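You operate a simulated robot arm through the tools that you are given. There is no shell and no other tool.

Carry out the task below with a simulated robot arm. There is one attempt and no reset: what you move stays moved.

TASK
Put things in order on the island bench top by the fridges. At the end: the blue cradle with cake eleven (marked "11") is on the green dough mat; the blue cradle with cake ten (marked "10") stands where the blue cradle with cake twelve (marked "12") stood; the blue cradle with cake twelve stands where the blue cradle with cake eight (marked "8") stood; the blue cradle with cake eight stands where the blue cradle with cake nine (marked "9") stood; the blue cradle with cake nine stands where the blue cradle with cake eleven stood; whatever was shut is shut again. Leave all else as you found it, and nothing knocked over. Set down upright: blue cradle with cake eleven.

It is judged by the outcome, as a careful person would: the job done as asked, and still so three seconds after it is handed in. It fails if anything else is knocked over, pushed out of place, dropped, spilled or broken.

THE ROBOT
A 6-joint arm with a two-finger parallel gripper, fixed in place. Base frame: the origin is at the foot of the arm, x ahead of it, y to its left, z up. Lengths are in mm, angles in degrees, forces in N, time in s.
With the tool pointing down near the work surface it reaches from about 240 to 640 mm from the base axis. Its first joint turns from -66.0 to 66.0 degrees. Payload 2.7 kg.
The TCP is the grasp point between the finger pads, 23 mm short of the fingertips. In the tool frame z runs along the fingers and y along their closing line. Largest opening 94 mm; finger width 38, thickness 10; the body of the gripper, 54 by 96 mm, starts 39 mm behind the TCP.
Orientation is that of the tool frame in the base frame, as a unit quaternion [x, y, z, w]. With the fingers straight down and closing along the base's y, the tool's x points along the base's -x, its y along +y and its z along -z.

THE INTERFACE
- The arm moves only by the tool servo_tool. Its argument "moves" is one flat list of numbers, 6 for each row, row after row: the shift along the base's x, y, z in mm, then the turn, a rotation vector about the base's x, y, z in rad. In form: [tx, ty, tz, ax, ay, az, tx, ty, tz, ax, ay, az, ...]. A call has 1 to 20 rows; each row shifts and turns the commanded pose from where the row before left it. "jaw" is the opening, from 0 (shut) to 1 (fully open), set as the call begins (left out, the last holds). Rows are played at 5 a second. More than 50 mm and 8.6 degrees between two rows, or a gripper value outside its range, and nothing of the call is played. Where a pose cannot be reached the arm comes as near as it can. A force on the tool above 40 N (or 10 N above the force at the start of the call, whichever is more), or a blocked arm, ends the call early, and 0.2 s more pass. The fingers move at their own pace (about 45 mm/s each) and stop on an object; they squeeze with about 38 N. The grip force told is the motor's: it shows also when the fingers shut on nothing. Time passes only in rows, and 0.2 s behind the last, so rows that do not move let the fingers close. It gives the time, the measured TCP pose, the force on the tool (base axes), the opening and the grip force at its end, in the units of the frame above (readings bear some noise), with the torque about the TCP (base axes, N m) and any sound that the robot's microphone picked up.
- Cameras (640 x 400 px; columns grow to the right, rows downward): "scene" is fixed at [100.6, -460.5, 1394.8]; the picture's right is [0.50, -0.86, 0.00], its down [-0.54, -0.31, -0.78] and it looks along [0.68, 0.39, -0.62] (base axes); focal length 295 px, centre (320, 200). "wrist" rides on the gripper at [86, 16, -74] in the tool frame; the picture's right is [-0.18, 0.98, 0.00], its down [-0.58, -0.11, -0.81] and it looks along [-0.79, -0.15, 0.59] (tool axes); focal length 243 px, centre (320, 200). There is no depth. A picture from a camera that has moved, and an enlarged one, comes with that camera's place and axes in the base frame and with its lens. The place of the scene camera against the robot may be out by one fixed shift of up to 12 mm in any direction.
- get_image(camera): a new picture of that camera. No time passes.
- enlarge(camera, box): a new picture of the part [left, top, right, bottom] of that camera's present view, enlarged. No time passes.
- close_job(): hands the job in; it is judged then, once.

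Nothing tells you positions but the pictures and the camera data. Unless the task says otherwise, let go and move clear before handing in.

The tools are called by a JSON object that holds its "op" and its "data". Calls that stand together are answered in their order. servo_tool: Moves the arm, as the interface text tells. Its arguments: {"type":"object","properties":{"moves":{"type":"array"},"jaw":{"type":"number"}},"required":["moves"]} The other tools are called the same way: get_image (camera) takes a picture; enlarge (camera, box) takes an enlarged picture of a part of a camera's view; close_job () hands the job in.

At the start:

```text
clock: 0.0
ee_pos: [355.7, 34.8, 1210.6]
tcp_rot: [0.0, 1.0, 0.0, 0.0]
ft_force: [-0.2, 0.4, -0.8]
ft_torque: [0.01, 0.0, 0.02]
opening: 94.2
gripper_force: 0.1
```

scene: 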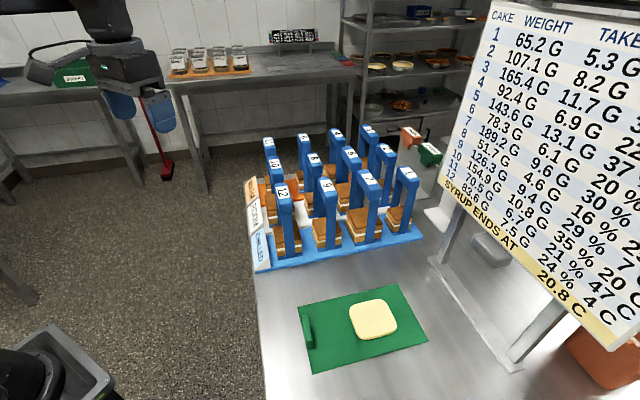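
wrist: 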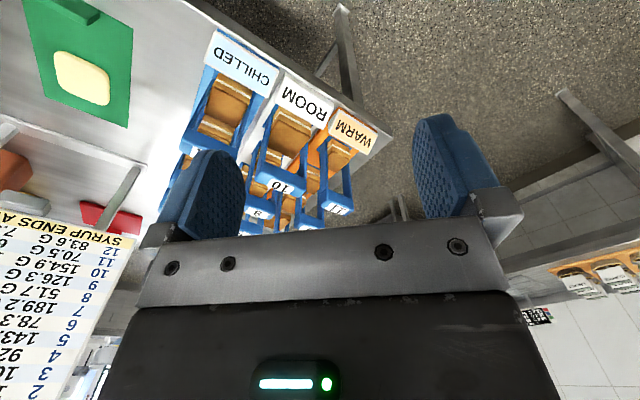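

I see a tray with twelve blue cradles holding cakes on the bench, in warm/room/chilled rows, and a green dough mat with a dough piece near it. I'll look closer before moving.

{"op": "enlarge", "data": {"camera": "scene", "box": [230, 110, 440, 280]}}

{"op": "enlarge", "data": {"camera": "scene", "box": [240, 240, 480, 400]}}

{"op": "enlarge", "data": {"camera": "wrist", "box": [140, 20, 400, 240]}}

```text
2.35 times, centred on (335, 195) of scene
camera zoom: at [100.6, -460.5, 1394.8], right [0.5, -0.86, 0.0], down [-0.54, -0.31, -0.78], along [0.68, 0.39, -0.62], focal length 693 px, centre (285, 212)
```

zoom: 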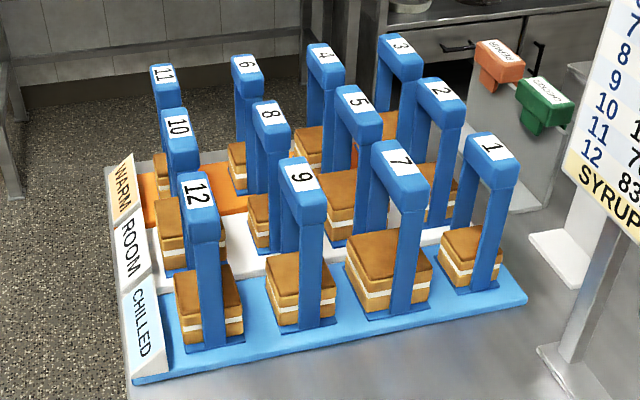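

```text
2.50 times, centred on (360, 320) of scene
camera zoom: at [100.6, -460.5, 1394.8], right [0.5, -0.86, 0.0], down [-0.54, -0.31, -0.78], along [0.68, 0.39, -0.62], focal length 737 px, centre (220, -100)
```

zoom: 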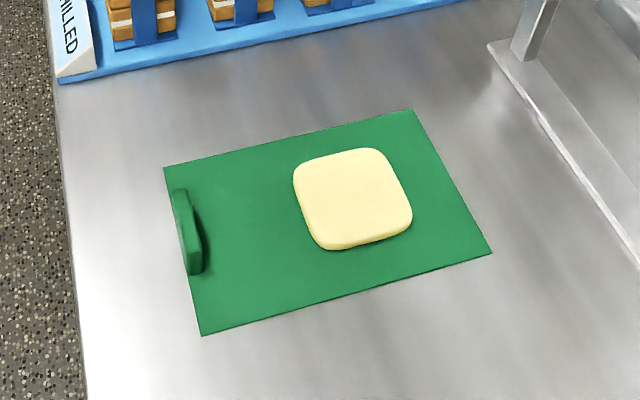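

```text
1.82 times, centred on (270, 130) of wrist
camera zoom: at [268.3, 52.3, 1283.8], right [0.18, 0.98, 0.0], down [0.58, -0.11, 0.81], along [0.79, -0.15, -0.59], focal length 441 px, centre (411, 327)
```

zoom: 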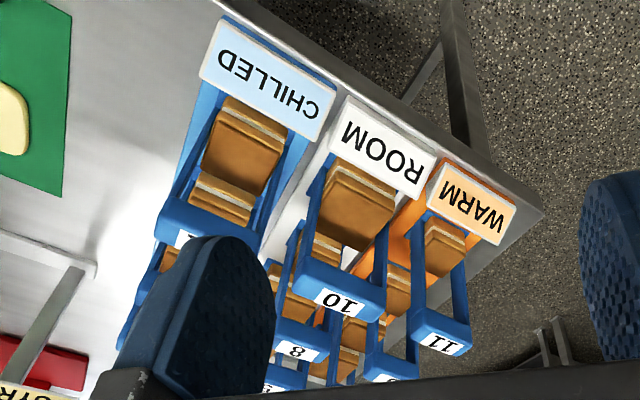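

Twelve cradles stand at about 45° on the tray, with their handle bars running along the 12-10-11 row direction. Their tops are near z≈1025, and the mat lies around (400,-380). I'll turn the tool 45° at height and look closer with the wrist camera.

{"op": "servo_tool", "data": {"moves": [-1, -31, 0, 0, 0, 0.1309, -1, -31, 0, 0, 0, 0.1309, -1, -31, 0, 0, 0, 0.1309, -1, -31, 0, 0, 0, 0.1309, -1, -31, 0, 0, 0, 0.1309, -1, -31, 0, 0, 0, 0.1309, 0, 0, 0, 0, 0, 0], "jaw": 1}}

{"op": "get_image", "data": {"camera": "wrist"}}

{"op": "get_image", "data": {"camera": "scene"}}

```text
clock: 1.6
ee_pos: [350.6, -152.3, 1210.6]
tcp_rot: [-0.384, 0.923, 0.0, 0.0]
ft_force: [0.6, 0.2, 0.1]
ft_torque: [0.0, 0.0, -0.01]
opening: 94.2
gripper_force: 0.1
```

```text
taken
camera wrist: at [278.0, -200.5, 1284.6], right [-0.57, 0.82, 0.0], down [0.49, 0.33, 0.81], along [0.66, 0.46, -0.59], focal length 243 px, centre (320, 200)
```

wrist: 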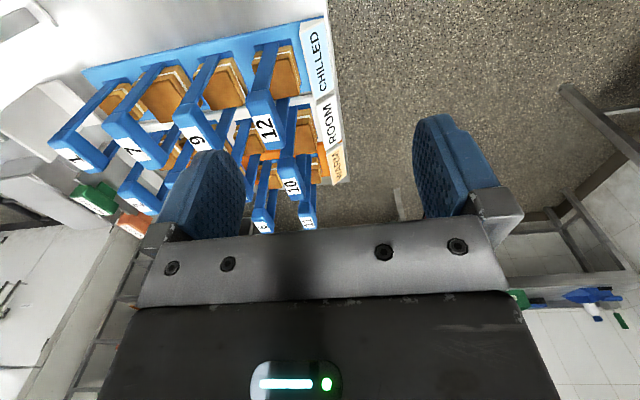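

```text
taken
```

scene: 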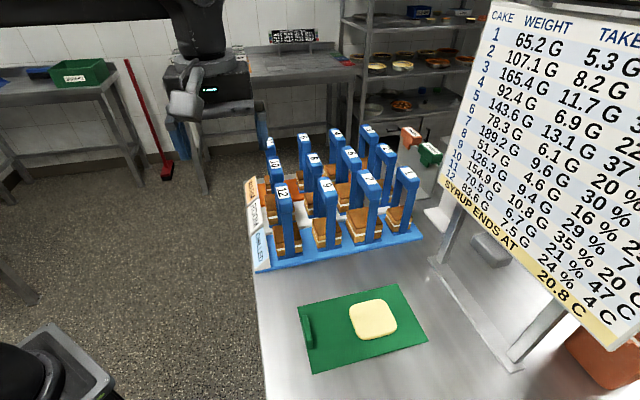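

The tool is now turned so its closing line crosses the handle bars. I'll enlarge the wrist view to fix positions.

{"op": "enlarge", "data": {"camera": "wrist", "box": [180, 20, 350, 240]}}

{"op": "enlarge", "data": {"camera": "wrist", "box": [40, 20, 240, 220]}}

{"op": "enlarge", "data": {"camera": "scene", "box": [240, 120, 350, 200]}}

{"op": "enlarge", "data": {"camera": "scene", "box": [240, 180, 350, 280]}}

```text
1.82 times, centred on (265, 130) of wrist
camera zoom: at [278.0, -200.5, 1284.6], right [-0.57, 0.82, 0.0], down [0.49, 0.33, 0.81], along [0.66, 0.46, -0.59], focal length 441 px, centre (420, 327)
```

zoom: 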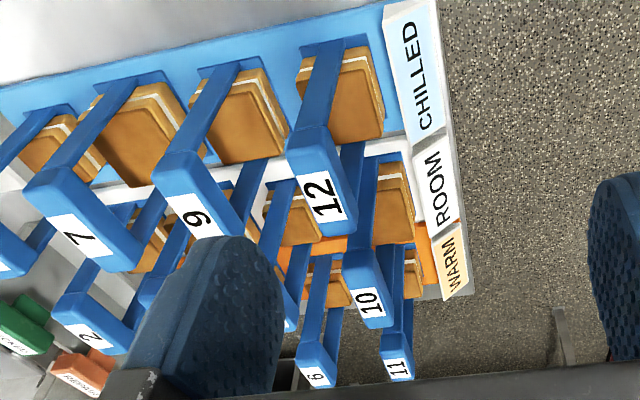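

```text
2.00 times, centred on (140, 120) of wrist
camera zoom: at [278.0, -200.5, 1284.6], right [-0.57, 0.82, 0.0], down [0.49, 0.33, 0.81], along [0.66, 0.46, -0.59], focal length 485 px, centre (680, 360)
```

zoom: 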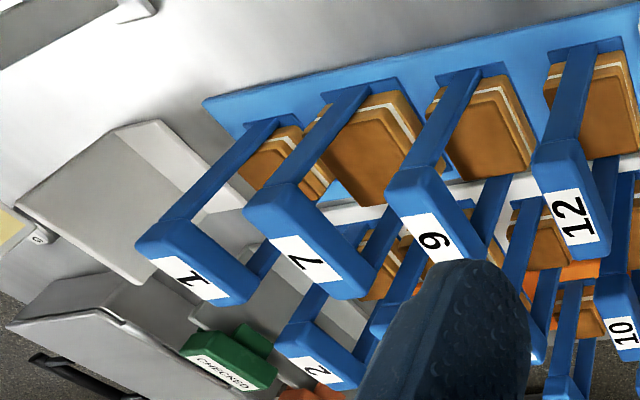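

```text
5.00 times, centred on (295, 160) of scene
camera zoom: at [100.6, -460.5, 1394.8], right [0.5, -0.86, 0.0], down [-0.54, -0.31, -0.78], along [0.68, 0.39, -0.62], focal length 1474 px, centre (445, 400)
```

zoom: 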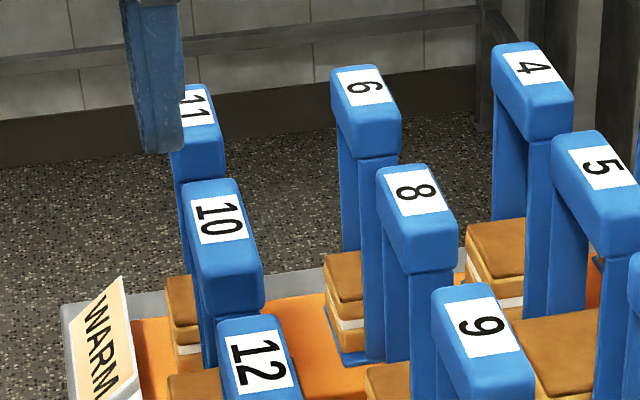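

```text
4.00 times, centred on (295, 230) of scene
camera zoom: at [100.6, -460.5, 1394.8], right [0.5, -0.86, 0.0], down [-0.54, -0.31, -0.78], along [0.68, 0.39, -0.62], focal length 1179 px, centre (420, 80)
```

zoom: 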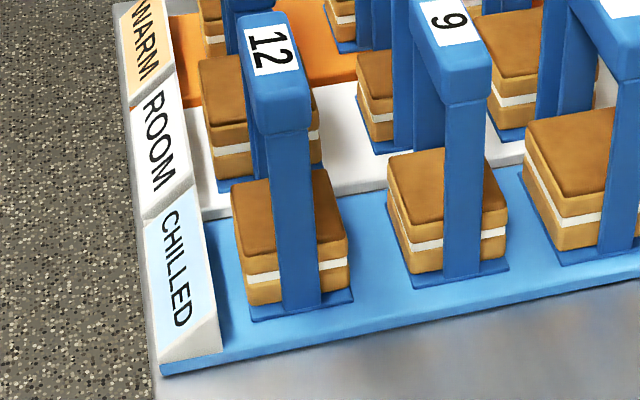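

Triangulated from the wrist camera, the handle tops are near z≈1035: 12 at (472,-147), 10 at (550,-64), 11 at (634,16), 9 at (541,-218) and 8 at about (619,-135). I'll move high above cradle 11 to check reach and alignment.

{"op": "servo_tool", "data": {"moves": [35, 21, 0, 0, 0, 0, 35, 21, 0, 0, 0, 0, 35, 21, 0, 0, 0, 0, 35, 21, 0, 0, 0, 0, 35, 21, 0, 0, 0, 0, 35, 21, 0, 0, 0, 0, 35, 21, 0, 0, 0, 0, 38, 21, 0, 0, 0, 0, 0, 0, 0, 0, 0, 0, 0, 0, 0, 0, 0, 0]}}

{"op": "get_image", "data": {"camera": "wrist"}}

{"op": "get_image", "data": {"camera": "scene"}}

```text
clock: 3.8
ee_pos: [559.6, -10.5, 1194.3]
tcp_rot: [-0.382, 0.924, -0.001, 0.0]
ft_force: [-0.8, 0.5, 0.7]
ft_torque: [0.01, 0.0, 0.01]
opening: 93.9
gripper_force: 0.1
out of reach, approached as far as the arm can: row 6, 7, 8
```

```text
taken
camera wrist: at [486.2, -58.9, 1268.6], right [-0.57, 0.82, 0.0], down [0.49, 0.33, 0.81], along [0.67, 0.46, -0.59], focal length 243 px, centre (320, 200)
```

wrist: 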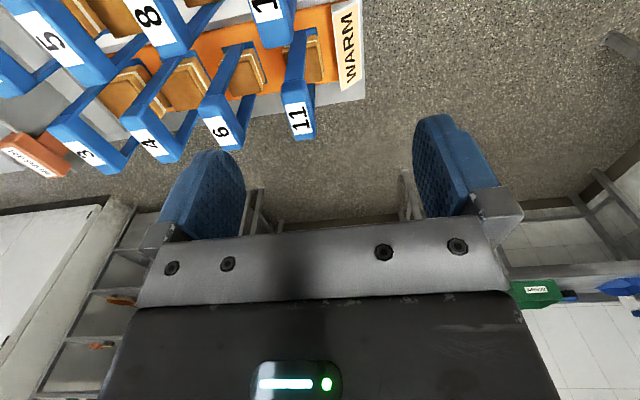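

```text
taken
```

scene: 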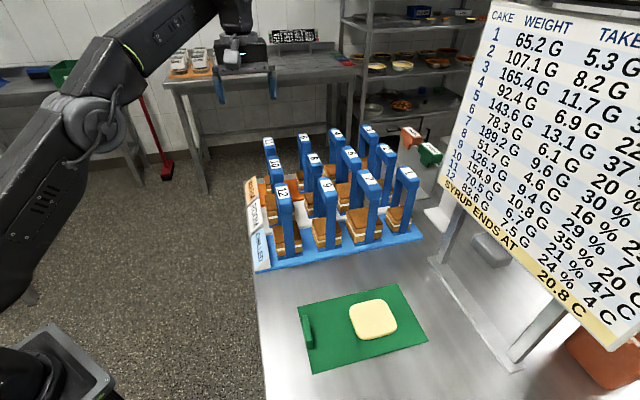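

The arm runs out of reach at r≈560 when this high, so I'll carry cradles low and around the outside of the tray. Cradle 11's handle is near (634.5,15), so I'll descend part way, still above the handles, to see the reach there.

{"op": "servo_tool", "data": {"moves": [0, 0, -25, 0, 0, 0, 0, 0, -25, 0, 0, 0, 0, 0, -25, 0, 0, 0, 0, 0, -25, 0, 0, 0, 0, 0, 0, 0, 0, 0]}}

{"op": "get_image", "data": {"camera": "wrist"}}

```text
clock: 5.0
ee_pos: [560.6, -8.5, 1094.8]
tcp_rot: [-0.383, 0.924, 0.0, 0.0]
ft_force: [0.6, 0.1, -0.6]
ft_torque: [-0.01, -0.02, 0.0]
opening: 94.0
gripper_force: 0.1
```

```text
taken
camera wrist: at [487.3, -58.6, 1167.5], right [-0.57, 0.82, 0.0], down [0.49, 0.33, 0.81], along [0.67, 0.46, -0.59], focal length 243 px, centre (320, 200)
```

wrist: 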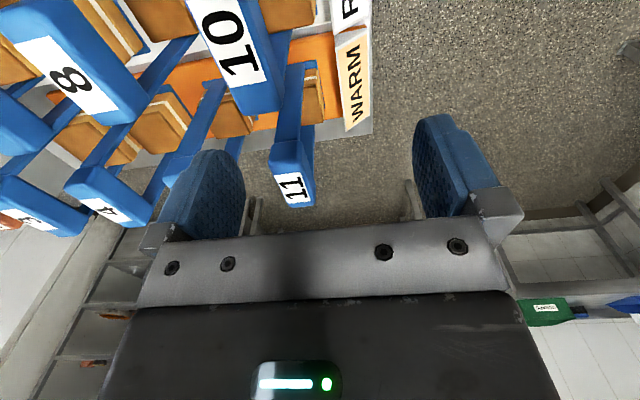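

Commands now count from the reached pose, so I'll move towards a point just above cradle 11 at about z 1075, with the fingers still over the bar.

{"op": "servo_tool", "data": {"moves": [18, 6, -5, 0, 0, 0, 19, 6, -5, 0, 0, 0, 19, 6, -5, 0, 0, 0, 18, 5.5, -5, 0, 0, 0, 0, 0, 0, 0, 0, 0]}}

{"op": "get_image", "data": {"camera": "wrist"}}

```text
clock: 6.2
ee_pos: [612.7, 11.1, 1069.6]
tcp_rot: [-0.382, 0.924, 0.0, 0.0]
ft_force: [0.5, 0.3, 0.6]
ft_torque: [0.0, -0.01, 0.01]
opening: 94.4
gripper_force: 0.0
out of reach, approached as far as the arm can: row 3, 4
```

```text
taken
camera wrist: at [541.8, -37.4, 1143.2], right [-0.57, 0.82, 0.0], down [0.49, 0.33, 0.81], along [0.67, 0.46, -0.59], focal length 243 px, centre (320, 200)
```

wrist: 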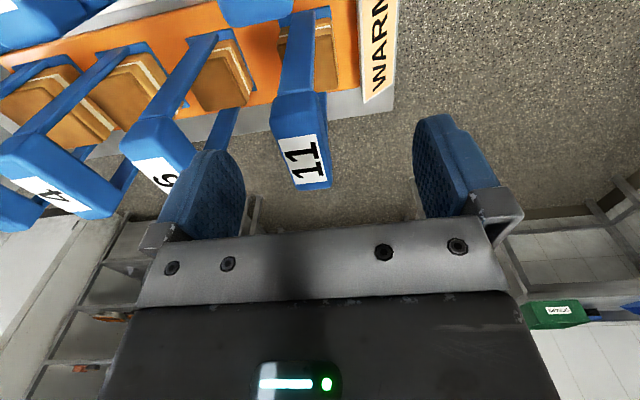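

Reach falls about 10 mm short at cradle 11 with the tool straight down. I'll tilt the tool 20° about its closing line, so the fingers point down and outward, which should reach with the cradle still upright. I'll do this above the bar and look again.

{"op": "servo_tool", "data": {"moves": [0, 0, 8, 0.0823, -0.0823, 0, 0, 0, 8, 0.0823, -0.0823, 0, 0, 0, 4, 0.0823, -0.0823, 0, 10, 2, 0, 0, 0, 0, 11, 2, 0, 0, 0, 0, 0, 0, 0, 0, 0, 0, 0, 0, 0, 0, 0, 0]}}

{"op": "get_image", "data": {"camera": "wrist"}}

{"op": "get_image", "data": {"camera": "scene"}}

```text
clock: 7.8
ee_pos: [634.6, 15.2, 1088.5]
tcp_rot: [-0.377, 0.91, 0.066, 0.161]
ft_force: [-0.3, -0.1, -0.3]
ft_torque: [0.0, 0.01, 0.02]
opening: 94.1
gripper_force: 0.1
```

```text
taken
camera wrist: at [548.1, -47.8, 1129.4], right [-0.57, 0.82, 0.06], down [0.27, 0.11, 0.96], along [0.77, 0.57, -0.28], focal length 243 px, centre (320, 200)
```

wrist: 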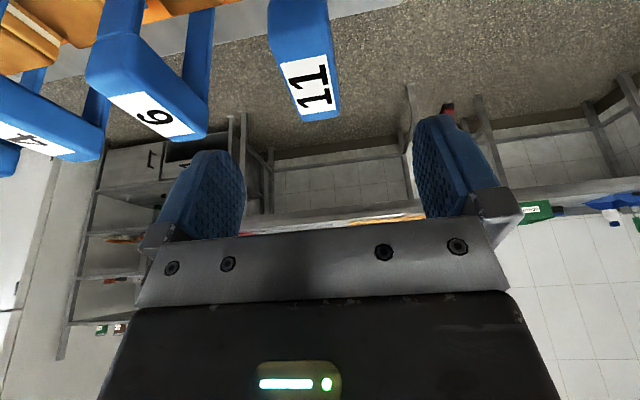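

```text
taken
```

scene: 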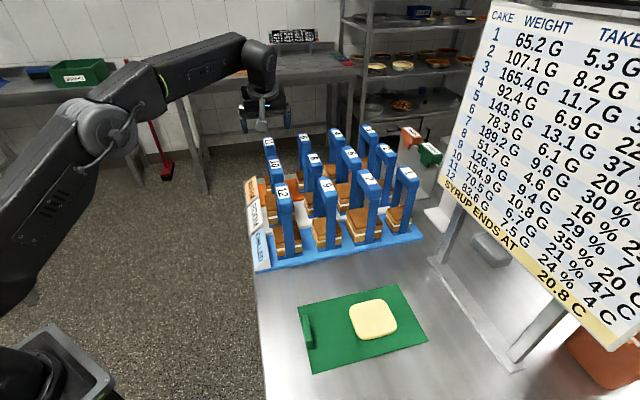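

The tilted tool reaches directly over cradle 11. I'll enlarge to find the bar's ends and centring.

{"op": "enlarge", "data": {"camera": "wrist", "box": [180, 0, 420, 150]}}

{"op": "enlarge", "data": {"camera": "scene", "box": [240, 90, 340, 180]}}

```text
2.67 times, centred on (300, 75) of wrist
camera zoom: at [548.1, -47.8, 1129.4], right [-0.57, 0.82, 0.06], down [0.27, 0.11, 0.96], along [0.77, 0.57, -0.28], focal length 647 px, centre (373, 533)
```

zoom: 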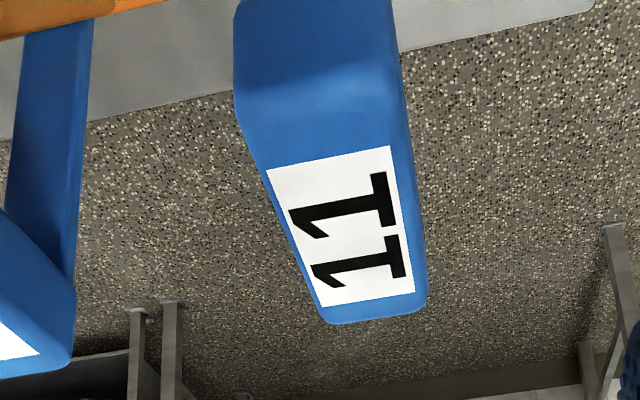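

```text
4.44 times, centred on (290, 135) of scene
camera zoom: at [100.6, -460.5, 1394.8], right [0.5, -0.86, 0.0], down [-0.54, -0.31, -0.78], along [0.68, 0.39, -0.62], focal length 1310 px, centre (453, 489)
```

zoom: 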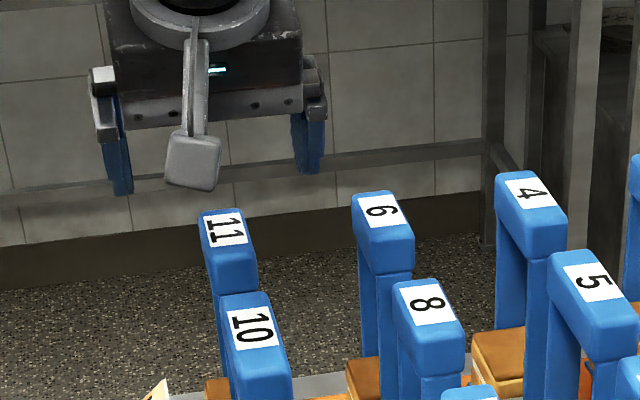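

The bar of cradle 11 is about 58 mm long, centred near (633.5,14.5) and in line with the jaws. I'll ease the tilt to 12° so the wrist camera clears cradle 10's handle, then descend around the bar.

{"op": "servo_tool", "data": {"moves": [-0.5, -0.5, 0, -0.0494, 0.0494, 0, -0.5, -0.5, 0, -0.0494, 0.0494, 0, 0, 0, -10, 0, 0, 0, 0, 0, -15, 0, 0, 0, 0, 0, 0, 0, 0, 0], "jaw": 0.7}}

{"op": "get_image", "data": {"camera": "wrist"}}

{"op": "get_image", "data": {"camera": "scene"}}

```text
clock: 9.0
ee_pos: [635.6, 13.2, 1063.3]
tcp_rot: [-0.381, 0.919, 0.04, 0.097]
ft_force: [0.0, 0.1, -0.2]
ft_torque: [0.0, 0.01, 0.01]
opening: 65.7
gripper_force: 0.0
```

```text
taken
camera wrist: at [552.2, -44.6, 1118.1], right [-0.57, 0.82, 0.04], down [0.36, 0.21, 0.91], along [0.74, 0.53, -0.41], focal length 243 px, centre (320, 200)
```

wrist: 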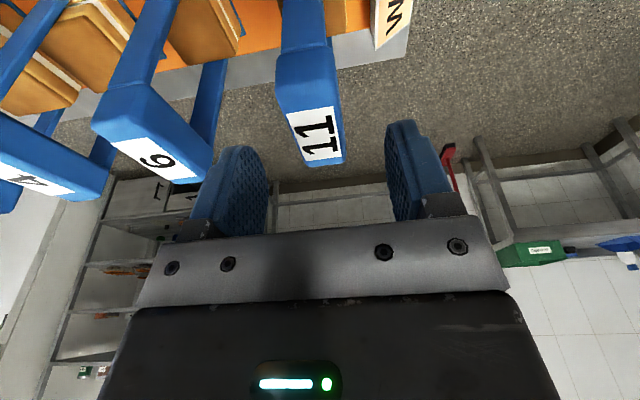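

```text
taken
```

scene: 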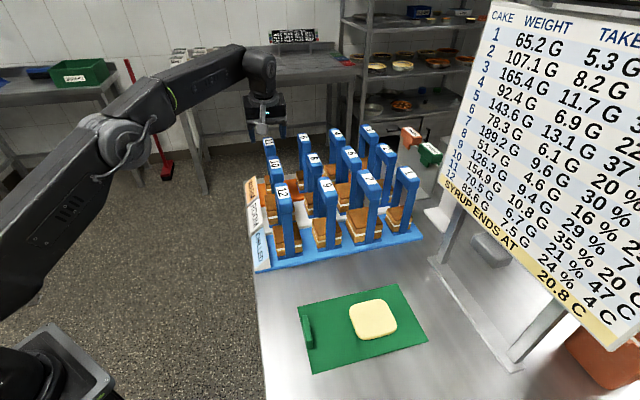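

The handle is centred between the fingers, so I'll descend around the bar.

{"op": "servo_tool", "data": {"moves": [0, 0, -11, 0, 0, 0, 0, 0, -10, 0, 0, 0, 0, 0, -10, 0, 0, 0, 0, 0, -10, 0, 0, 0, 0, 0, 0, 0, 0, 0]}}

{"op": "get_image", "data": {"camera": "wrist"}}

{"op": "enlarge", "data": {"camera": "scene", "box": [220, 80, 340, 200]}}

```text
clock: 10.2
ee_pos: [635.1, 13.4, 1022.0]
tcp_rot: [-0.381, 0.918, 0.041, 0.097]
ft_force: [-0.4, 0.1, -0.2]
ft_torque: [0.01, 0.0, 0.0]
opening: 65.9
gripper_force: 0.0
```

```text
taken
camera wrist: at [552.8, -44.0, 1076.5], right [-0.57, 0.82, 0.04], down [0.36, 0.21, 0.91], along [0.74, 0.53, -0.41], focal length 243 px, centre (320, 200)
```

wrist: 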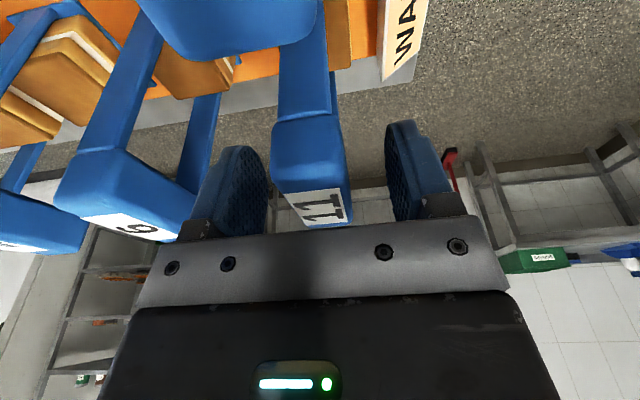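

```text
3.33 times, centred on (280, 140) of scene
camera zoom: at [100.6, -460.5, 1394.8], right [0.5, -0.86, 0.0], down [-0.54, -0.31, -0.78], along [0.68, 0.39, -0.62], focal length 982 px, centre (453, 400)
```

zoom: 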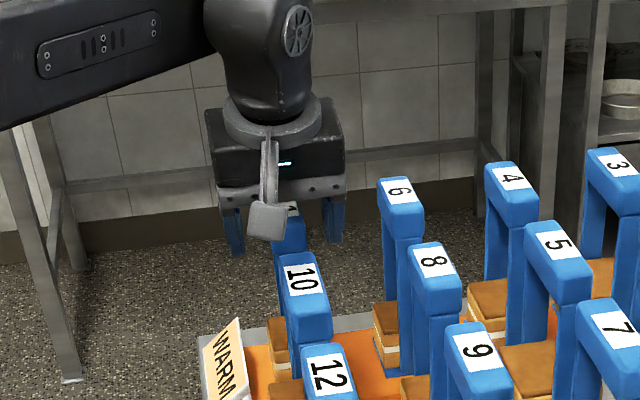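

The bar sits between the pads, so I'll close the jaws on it.

{"op": "servo_tool", "data": {"moves": [0, 0, 0, 0, 0, 0, 0, 0, 0, 0, 0, 0, 0, 0, 0, 0, 0, 0, 0, 0, 0, 0, 0, 0, 0, 0, 0, 0, 0, 0], "jaw": 0}}

{"op": "get_image", "data": {"camera": "wrist"}}

```text
clock: 11.4
ee_pos: [635.2, 12.9, 1022.4]
tcp_rot: [-0.381, 0.919, 0.039, 0.097]
ft_force: [1.2, -0.1, -0.7]
ft_torque: [-0.05, -0.09, 0.02]
opening: 27.6
gripper_force: 38.3
```

```text
taken
camera wrist: at [552.8, -44.0, 1076.5], right [-0.57, 0.82, 0.04], down [0.36, 0.21, 0.91], along [0.74, 0.53, -0.41], focal length 243 px, centre (320, 200)
```

wrist: 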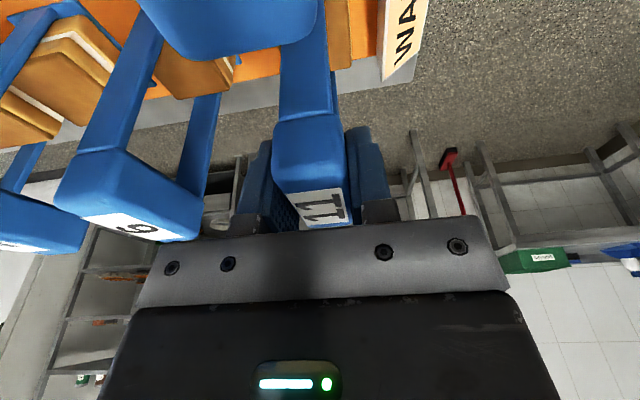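

Cradle 11 is gripped at 27.6 mm with a firm hold. I'll lift slowly and check that it hangs upright.

{"op": "servo_tool", "data": {"moves": [0, 0, 3, 0, 0, 0, 0, 0, 5, 0, 0, 0, 0, 0, 8, 0, 0, 0, 0, 0, 8, 0, 0, 0, 0, 0, 8, 0, 0, 0, 0, 0, 4, 0, 0, 0, 0, 0, 0, 0, 0, 0]}}

{"op": "get_image", "data": {"camera": "wrist"}}

{"op": "enlarge", "data": {"camera": "scene", "box": [220, 80, 340, 200]}}

```text
clock: 13.0
ee_pos: [634.8, 13.8, 1057.9]
tcp_rot: [-0.381, 0.919, 0.04, 0.096]
ft_force: [1.4, 0.0, -1.2]
ft_torque: [-0.01, -0.04, 0.01]
opening: 27.5
gripper_force: 38.2
```

```text
taken
camera wrist: at [552.1, -43.9, 1113.0], right [-0.57, 0.82, 0.04], down [0.36, 0.21, 0.91], along [0.74, 0.53, -0.41], focal length 243 px, centre (320, 200)
```

wrist: 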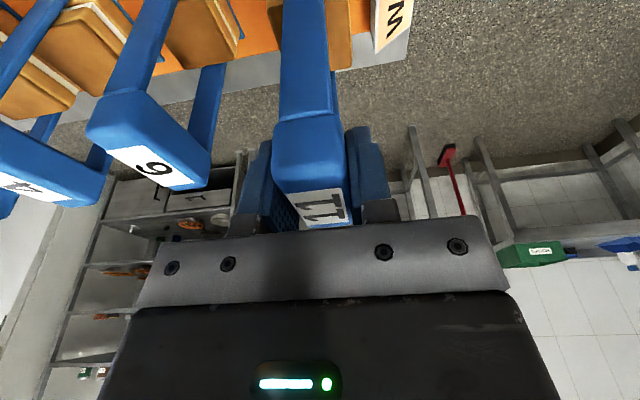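

```text
3.33 times, centred on (280, 140) of scene
camera zoom: at [100.6, -460.5, 1394.8], right [0.5, -0.86, 0.0], down [-0.54, -0.31, -0.78], along [0.68, 0.39, -0.62], focal length 982 px, centre (453, 400)
```

zoom: 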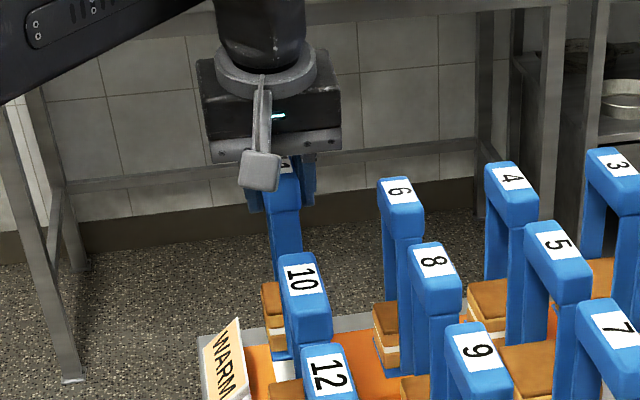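

Cradle 11 hangs upright. I'll raise it to about 70 mm above the tray, then take it off the tray's left end over the low placards.

{"op": "servo_tool", "data": {"moves": [0, 0, 8, 0, 0, 0, 0, 0, 13, 0, 0, 0, 0, 0, 13, 0, 0, 0, -5.7, 5.7, 0, 0, 0, 0, -11.3, 11.3, 0, 0, 0, 0, -14.1, 14.1, 0, 0, 0, 0, -14.1, 14.1, 0, 0, 0, 0, -13.4, 13.4, 0, 0, 0, 0, -8.6, 8.6, 0, 0, 0, 0, 0, 0, 0, 0, 0, 0]}}

{"op": "get_image", "data": {"camera": "wrist"}}

{"op": "get_image", "data": {"camera": "scene"}}

```text
clock: 15.2
ee_pos: [616.3, 79.7, 1125.2]
tcp_rot: [-0.38, 0.919, 0.041, 0.095]
ft_force: [-0.5, 0.3, -1.3]
ft_torque: [0.01, -0.04, -0.02]
opening: 27.6
gripper_force: 37.9
out of reach, approached as far as the arm can: row 5, 6, 7, 8, 9
```

```text
taken
camera wrist: at [534.6, 22.0, 1180.8], right [-0.57, 0.82, 0.04], down [0.36, 0.21, 0.91], along [0.74, 0.53, -0.42], focal length 243 px, centre (320, 200)
```

wrist: 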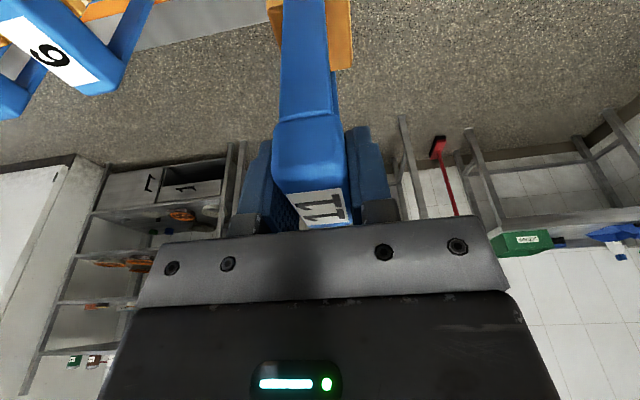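

```text
taken
```

scene: 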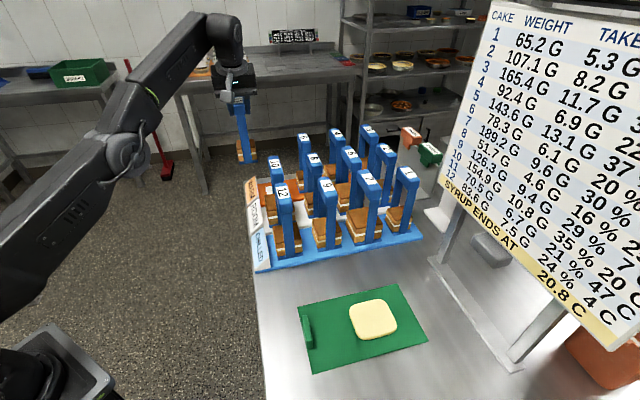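

The servo strayed along its reach limit, to (616,80,1125), but cradle 11 is safe and clear of the tray's left end. I'll bring it inward in small steps and watch the response.

{"op": "servo_tool", "data": {"moves": [-5, 0, -3, 0, 0, 0, -10, 0, -6, 0, 0, 0, -10, 0, -6, 0, 0, 0, -10, 0, -6, 0, 0, 0, -5, 0, -3, 0, 0, 0, 0, 0, 0, 0, 0, 0]}}

```text
clock: 16.6
ee_pos: [577.6, 79.0, 1102.0]
tcp_rot: [-0.381, 0.919, 0.04, 0.097]
ft_force: [-0.7, 0.1, -0.4]
ft_torque: [0.02, -0.02, 0.04]
opening: 27.7
gripper_force: 37.9
out of reach, approached as far as the arm can: row 1
```

The arm is back at (578,79,1102) with cradle 11 held steady. I'll shift a little further left, then travel forward along the left side of the tray.

{"op": "servo_tool", "data": {"moves": [-6, 5, 0, 0, 0, 0, -8, 5, 0, 0, 0, 0, -12, -8, 0, 0, 0, 0, -18, -18, 0, 0, 0, 0, -18, -18, 0, 0, 0, 0, -18, -18, 0, 0, 0, 0, -18, -18, 0, 0, 0, 0, -18, -18, 0, 0, 0, 0, -18, -18, 0, 0, 0, 0, -18, -18, 0, 0, 0, 0, -18, -18, 0, 0, 0, 0, -18, -18, 0, 0, 0, 0, -18, -18, 0, 0, 0, 0, -18, -18, 0, 0, 0, 0, -12, -12, 0, 0, 0, 0, -6, -6, 0, 0, 0, 0, 0, 0, 0, 0, 0, 0]}}

{"op": "get_image", "data": {"camera": "wrist"}}

{"op": "get_image", "data": {"camera": "scene"}}

```text
clock: 20.2
ee_pos: [335.5, -134.1, 1100.7]
tcp_rot: [-0.381, 0.919, 0.04, 0.096]
ft_force: [0.4, -1.0, -1.2]
ft_torque: [0.0, -0.03, -0.02]
opening: 27.5
gripper_force: 37.6
```

```text
taken
camera wrist: at [252.7, -192.2, 1155.6], right [-0.57, 0.82, 0.04], down [0.36, 0.21, 0.91], along [0.74, 0.53, -0.41], focal length 243 px, centre (320, 200)
```

wrist: 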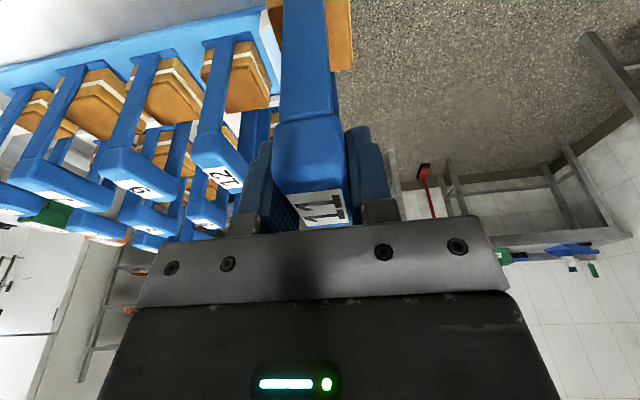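

```text
taken
```

scene: 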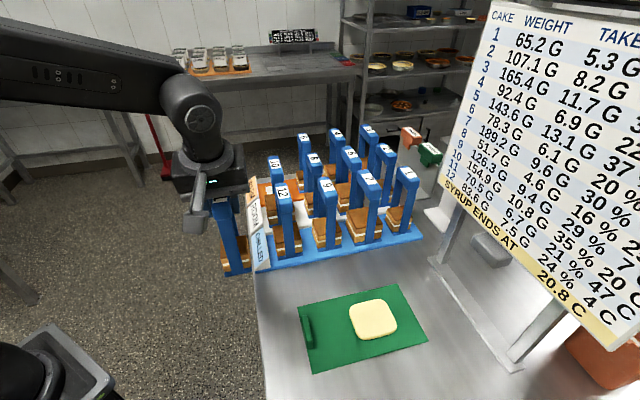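

Cradle 11 has passed the tray's front-left corner. Next I'll carry it over the free part of the mat, between the mat's handle and the dough.

{"op": "servo_tool", "data": {"moves": [0.5, -8, 0, 0, 0, 0, 1, -16, 0, 0, 0, 0, 1.3, -20, 0, 0, 0, 0, 1.3, -20, 0, 0, 0, 0, 1.3, -20, 0, 0, 0, 0, 1.3, -20, 0, 0, 0, 0, 1.3, -20, 0, 0, 0, 0, 1.3, -20, 0, 0, 0, 0, 1.3, -20, 0, 0, 0, 0, 1.2, -18, 0, 0, 0, 0, 1, -11, -5, 0, 0, 0, 0.5, -6, -10, 0, 0, 0, 0, 0, -15, 0, 0, 0, 0, 0, -10, 0, 0, 0, 0, 0, 0, 0, 0, 0]}}

{"op": "get_image", "data": {"camera": "wrist"}}

{"op": "get_image", "data": {"camera": "scene"}}

{"op": "enlarge", "data": {"camera": "scene", "box": [260, 220, 460, 400]}}

```text
clock: 23.4
ee_pos: [347.8, -332.6, 1061.3]
tcp_rot: [-0.38, 0.919, 0.04, 0.097]
ft_force: [0.0, 0.2, -1.0]
ft_torque: [-0.04, -0.02, 0.02]
opening: 27.4
gripper_force: 38.5
```

```text
taken
camera wrist: at [265.6, -390.6, 1115.2], right [-0.57, 0.82, 0.04], down [0.36, 0.21, 0.91], along [0.74, 0.53, -0.41], focal length 243 px, centre (320, 200)
```

wrist: 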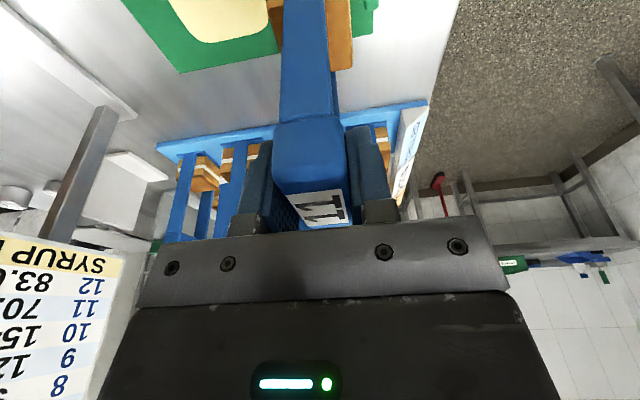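

```text
taken
```

scene: 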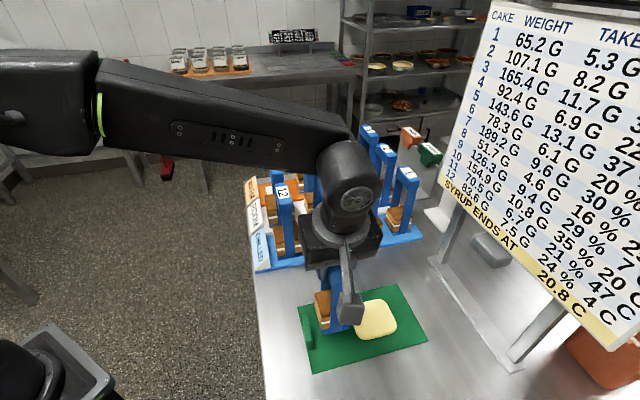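

```text
2.22 times, centred on (360, 310) of scene
camera zoom: at [100.6, -460.5, 1394.8], right [0.5, -0.86, 0.0], down [-0.54, -0.31, -0.78], along [0.68, 0.39, -0.62], focal length 655 px, centre (231, -44)
```

zoom: 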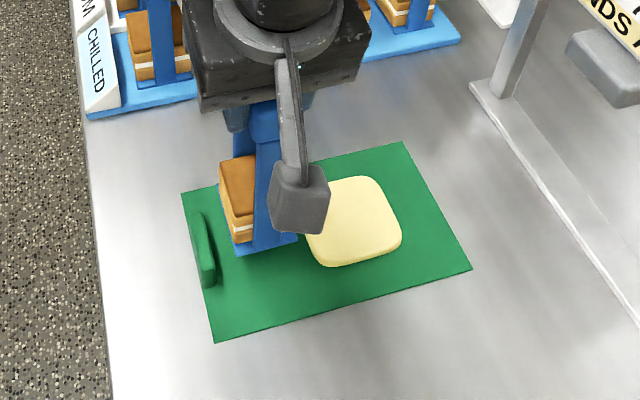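

Cradle 11 hovers over the free part of the mat, and its base should land between the handle and the dough. I'll nudge it 4 mm towards the dough to centre it and lower to just above the surface.

{"op": "servo_tool", "data": {"moves": [1.4, -1.4, -5, 0, 0, 0, 1.4, -1.4, -10, 0, 0, 0, 0, 0, -10, 0, 0, 0, 0, 0, -8, 0, 0, 0, 0, 0, -4, 0, 0, 0, 0, 0, 0, 0, 0, 0]}}

{"op": "enlarge", "data": {"camera": "scene", "box": [280, 260, 420, 390]}}

```text
clock: 24.8
ee_pos: [350.6, -334.6, 1025.0]
tcp_rot: [-0.38, 0.919, 0.04, 0.096]
ft_force: [0.3, -0.2, -0.4]
ft_torque: [0.01, 0.01, 0.0]
opening: 27.6
gripper_force: 38.7
```

```text
3.08 times, centred on (350, 325) of scene
camera zoom: at [100.6, -460.5, 1394.8], right [0.5, -0.86, 0.0], down [-0.54, -0.31, -0.78], along [0.68, 0.39, -0.62], focal length 907 px, centre (228, -185)
```

zoom: 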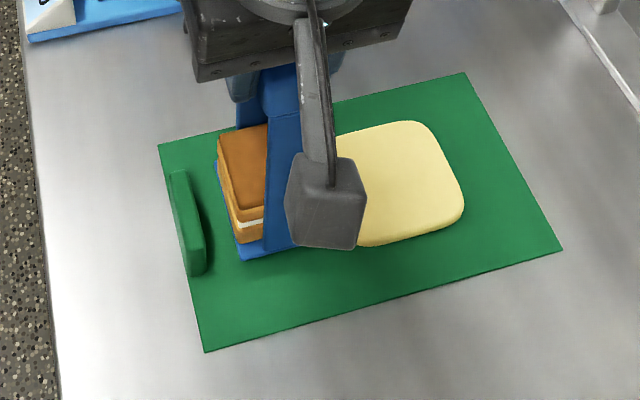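

The cradle is well placed between the mat's handle and the dough, so I'll lower it gently, feeling for contact.

{"op": "servo_tool", "data": {"moves": [0, 0, -2, 0, 0, 0, 0, 0, -2, 0, 0, 0, 0, 0, -1.5, 0, 0, 0, 0, 0, 0, 0, 0, 0]}}

{"op": "enlarge", "data": {"camera": "scene", "box": [280, 260, 420, 390]}}

```text
clock: 25.8
ee_pos: [351.3, -334.5, 1019.6]
tcp_rot: [-0.381, 0.919, 0.04, 0.096]
ft_force: [0.3, 0.0, -0.1]
ft_torque: [0.0, 0.0, 0.0]
opening: 27.5
gripper_force: 38.3
```

```text
3.08 times, centred on (350, 325) of scene
camera zoom: at [100.6, -460.5, 1394.8], right [0.5, -0.86, 0.0], down [-0.54, -0.31, -0.78], along [0.68, 0.39, -0.62], focal length 907 px, centre (228, -185)
```

zoom: 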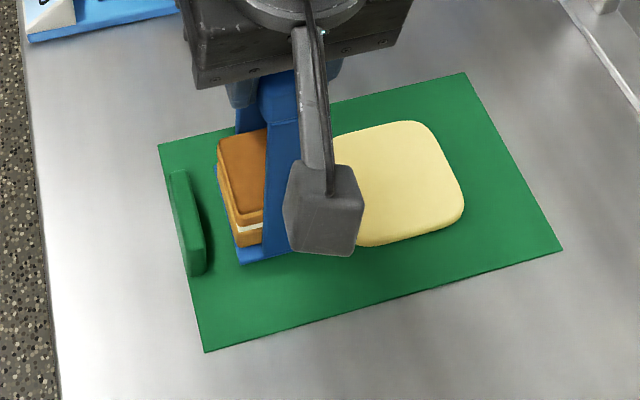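

Still no clear contact, so I'll lower in smaller steps.

{"op": "servo_tool", "data": {"moves": [0, 0, -1.5, 0, 0, 0, 0, 0, -1.5, 0, 0, 0, 0, 0, 0, 0, 0, 0]}}

{"op": "servo_tool", "data": {"moves": [0, 0, -1.5, 0, 0, 0, 0, 0, 0, 0, 0, 0]}}

{"op": "enlarge", "data": {"camera": "scene", "box": [300, 280, 400, 380]}}

```text
clock: 26.6
ee_pos: [351.1, -334.1, 1015.7]
tcp_rot: [-0.381, 0.919, 0.04, 0.097]
ft_force: [-0.8, 0.1, -1.7]
ft_torque: [0.01, 0.02, 0.0]
opening: 27.5
gripper_force: 38.1
```

```text
clock: 27.2
ee_pos: [352.2, -336.5, 1014.8]
tcp_rot: [-0.381, 0.919, 0.04, 0.096]
ft_force: [-0.1, -0.6, -1.5]
ft_torque: [-0.04, -0.03, 0.0]
opening: 27.8
gripper_force: 38.0
```

```text
4.00 times, centred on (350, 330) of scene
camera zoom: at [100.6, -460.5, 1394.8], right [0.5, -0.86, 0.0], down [-0.54, -0.31, -0.78], along [0.68, 0.39, -0.62], focal length 1179 px, centre (200, -320)
```

zoom: 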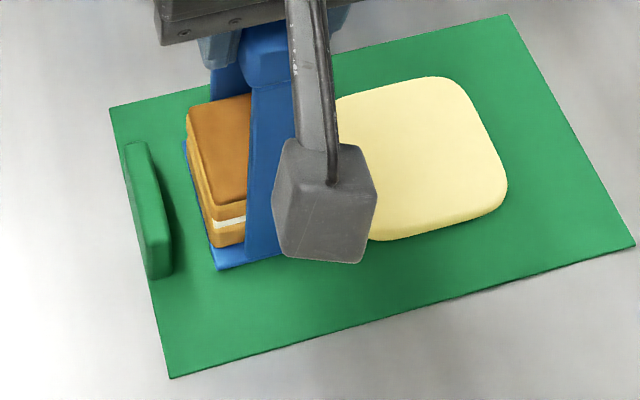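

Still free, so I'll keep lowering in small steps.

{"op": "servo_tool", "data": {"moves": [0, 0, -1.5, 0, 0, 0, 0, 0, 0, 0, 0, 0]}}

{"op": "servo_tool", "data": {"moves": [0, 0, -1.5, 0, 0, 0, 0, 0, 0, 0, 0, 0]}}

{"op": "servo_tool", "data": {"moves": [0, 0, -1.5, 0, 0, 0, 0, 0, 0, 0, 0, 0]}}

```text
clock: 27.8
ee_pos: [351.9, -334.3, 1014.8]
tcp_rot: [-0.38, 0.919, 0.04, 0.097]
ft_force: [-0.6, -0.2, -0.9]
ft_torque: [0.01, -0.01, 0.03]
opening: 27.7
gripper_force: 37.8
```

```text
clock: 28.4
ee_pos: [351.5, -334.8, 1012.3]
tcp_rot: [-0.381, 0.919, 0.04, 0.097]
ft_force: [-0.6, 0.6, 2.4]
ft_torque: [0.07, 0.06, 0.04]
opening: 27.6
gripper_force: 38.4
```

```text
clock: 29.0
ee_pos: [351.5, -335.7, 1011.9]
tcp_rot: [-0.381, 0.918, 0.039, 0.097]
ft_force: [-2.3, 1.0, 16.5]
ft_torque: [0.42, 0.33, 0.03]
opening: 28.0
gripper_force: 38.1
```

Contact is clear at TCP z≈1012. I'll ease back a millimetre to relieve the push and then open the jaws.

{"op": "servo_tool", "data": {"moves": [0, 0, 1.2, 0, 0, 0, 0, 0, 0, 0, 0, 0]}}

{"op": "servo_tool", "data": {"moves": [0, 0, 0, 0, 0, 0, 0, 0, 0, 0, 0, 0, 0, 0, 0, 0, 0, 0, 0, 0, 0, 0, 0, 0], "jaw": 0.7}}

{"op": "get_image", "data": {"camera": "wrist"}}

{"op": "get_image", "data": {"camera": "scene"}}

```text
clock: 29.6
ee_pos: [350.4, -336.2, 1012.9]
tcp_rot: [-0.381, 0.919, 0.039, 0.097]
ft_force: [2.2, -1.8, 11.1]
ft_torque: [-0.08, -0.35, -0.04]
opening: 27.7
gripper_force: 37.9
```

```text
clock: 30.6
ee_pos: [350.9, -336.2, 1011.7]
tcp_rot: [-0.381, 0.919, 0.04, 0.097]
ft_force: [0.9, -0.3, -0.2]
ft_torque: [-0.01, 0.06, 0.01]
opening: 65.8
gripper_force: 0.0
```

```text
taken
camera wrist: at [268.4, -393.1, 1065.9], right [-0.57, 0.82, 0.04], down [0.36, 0.21, 0.91], along [0.74, 0.53, -0.41], focal length 243 px, centre (320, 200)
```

wrist: 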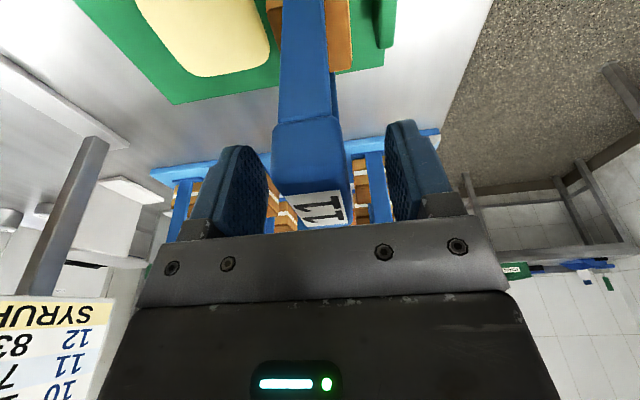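

```text
taken
```

scene: 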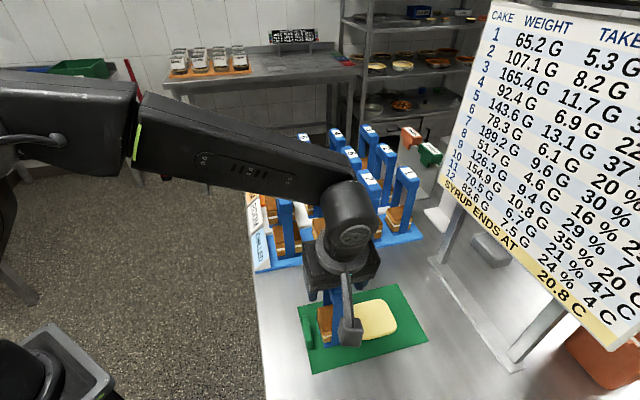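

Cradle 11 stands on the mat. I'll back straight up, check it, and then go over cradle 9.

{"op": "servo_tool", "data": {"moves": [0, 0, 8, 0, 0, 0, 0, 0, 15, 0, 0, 0, 0, 0, 20, 0, 0, 0, 0, 0, 25, 0, 0, 0, 0, 0, 22, 0, 0, 0, 20, 12, 0, 0, 0, 0, 30, 18, 0, 0, 0, 0, 30, 18, 0, 0, 0, 0, 30, 19, 0, 0, 0, 0, 30, 19, 0, 0, 0, 0, 30, 19, 0, 0, 0, 0, 18, 12, 0, 0, 0, 0, 0, 0, 0, 0, 0, 0]}}

{"op": "get_image", "data": {"camera": "wrist"}}

{"op": "get_image", "data": {"camera": "scene"}}

{"op": "enlarge", "data": {"camera": "scene", "box": [280, 240, 440, 390]}}

```text
clock: 33.4
ee_pos: [539.9, -216.5, 1101.2]
tcp_rot: [-0.381, 0.919, 0.04, 0.097]
ft_force: [0.5, 0.0, 0.5]
ft_torque: [0.01, -0.02, -0.04]
opening: 65.7
gripper_force: 0.1
```

```text
taken
camera wrist: at [456.9, -274.4, 1155.5], right [-0.57, 0.82, 0.04], down [0.36, 0.21, 0.91], along [0.74, 0.53, -0.41], focal length 243 px, centre (320, 200)
```

wrist: 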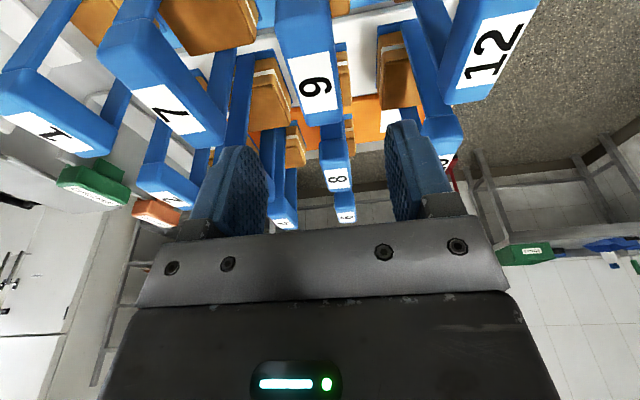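

```text
taken
```

scene: 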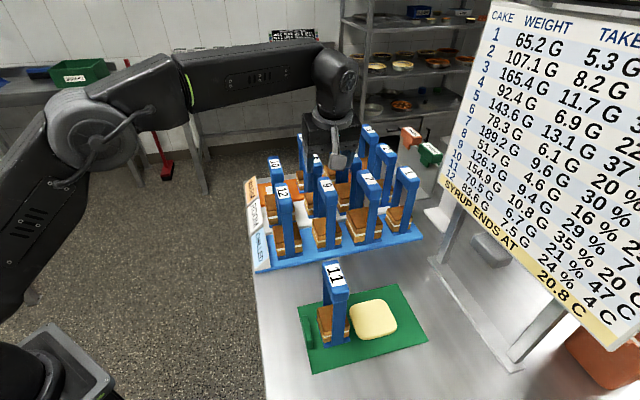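

```text
2.67 times, centred on (360, 315) of scene
camera zoom: at [100.6, -460.5, 1394.8], right [0.5, -0.86, 0.0], down [-0.54, -0.31, -0.78], along [0.68, 0.39, -0.62], focal length 786 px, centre (213, -107)
```

zoom: 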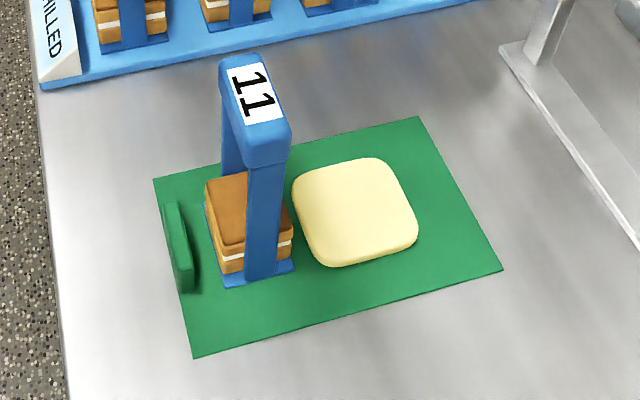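

Cradle 11 stands upright on the mat, clear of the dough. The jaws are over cradle 9, and I'll check the centring with an enlarged view.

{"op": "enlarge", "data": {"camera": "wrist", "box": [220, 0, 420, 160]}}

```text
2.50 times, centred on (320, 80) of wrist
camera zoom: at [456.9, -274.4, 1155.5], right [-0.57, 0.82, 0.04], down [0.36, 0.21, 0.91], along [0.74, 0.53, -0.41], focal length 606 px, centre (320, 500)
```

zoom: 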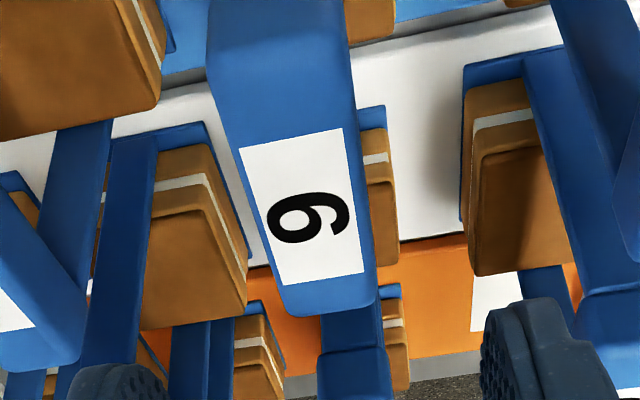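

Label 9 is centred within about 1 mm of the jaws. I'll descend and grip.

{"op": "servo_tool", "data": {"moves": [0.4, 0.4, -10, 0, 0, 0, 0, 0, -18, 0, 0, 0, 0, 0, -18, 0, 0, 0, 0, 0, -15, 0, 0, 0, 0, 0, -12, 0, 0, 0, 0, 0, -6, 0, 0, 0, 0, 0, 0, 0, 0, 0]}}

{"op": "get_image", "data": {"camera": "wrist"}}

```text
clock: 35.0
ee_pos: [540.0, -218.7, 1019.7]
tcp_rot: [-0.38, 0.919, 0.04, 0.097]
ft_force: [-0.1, 0.4, 0.2]
ft_torque: [0.0, 0.01, -0.01]
opening: 65.7
gripper_force: 0.2
```

```text
taken
camera wrist: at [457.3, -276.4, 1075.2], right [-0.57, 0.82, 0.04], down [0.36, 0.21, 0.91], along [0.74, 0.53, -0.41], focal length 243 px, centre (320, 200)
```

wrist: 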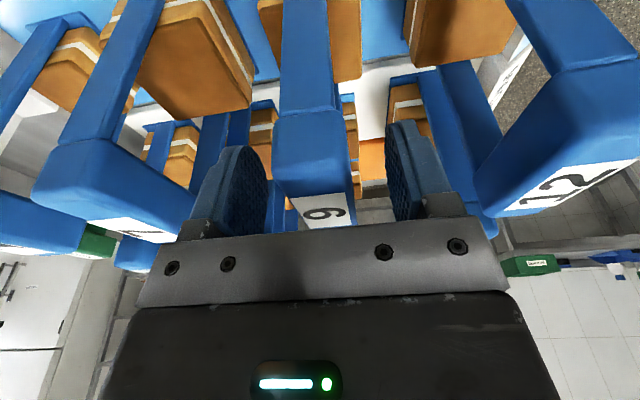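

The bar of cradle 9 is between the pads, so I'll close.

{"op": "servo_tool", "data": {"moves": [0, 0, 0, 0, 0, 0, 0, 0, 0, 0, 0, 0, 0, 0, 0, 0, 0, 0, 0, 0, 0, 0, 0, 0, 0, 0, 0, 0, 0, 0], "jaw": 0}}

{"op": "get_image", "data": {"camera": "wrist"}}

```text
clock: 36.2
ee_pos: [538.7, -218.9, 1021.1]
tcp_rot: [-0.38, 0.919, 0.039, 0.096]
ft_force: [-0.7, 0.8, 0.0]
ft_torque: [0.09, 0.15, 0.01]
opening: 27.7
gripper_force: 37.9
```

```text
taken
camera wrist: at [457.2, -276.3, 1075.5], right [-0.57, 0.82, 0.04], down [0.36, 0.21, 0.91], along [0.74, 0.53, -0.41], focal length 243 px, centre (320, 200)
```

wrist: 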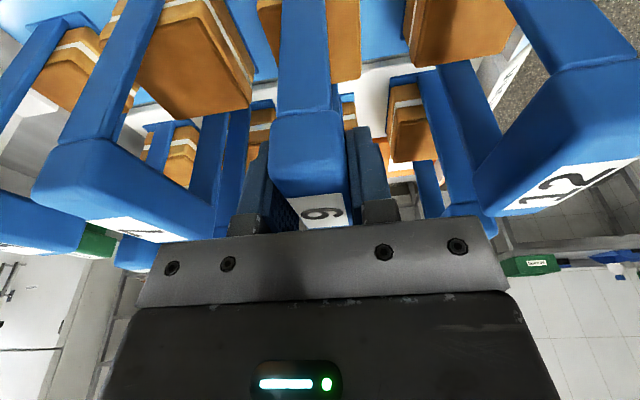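

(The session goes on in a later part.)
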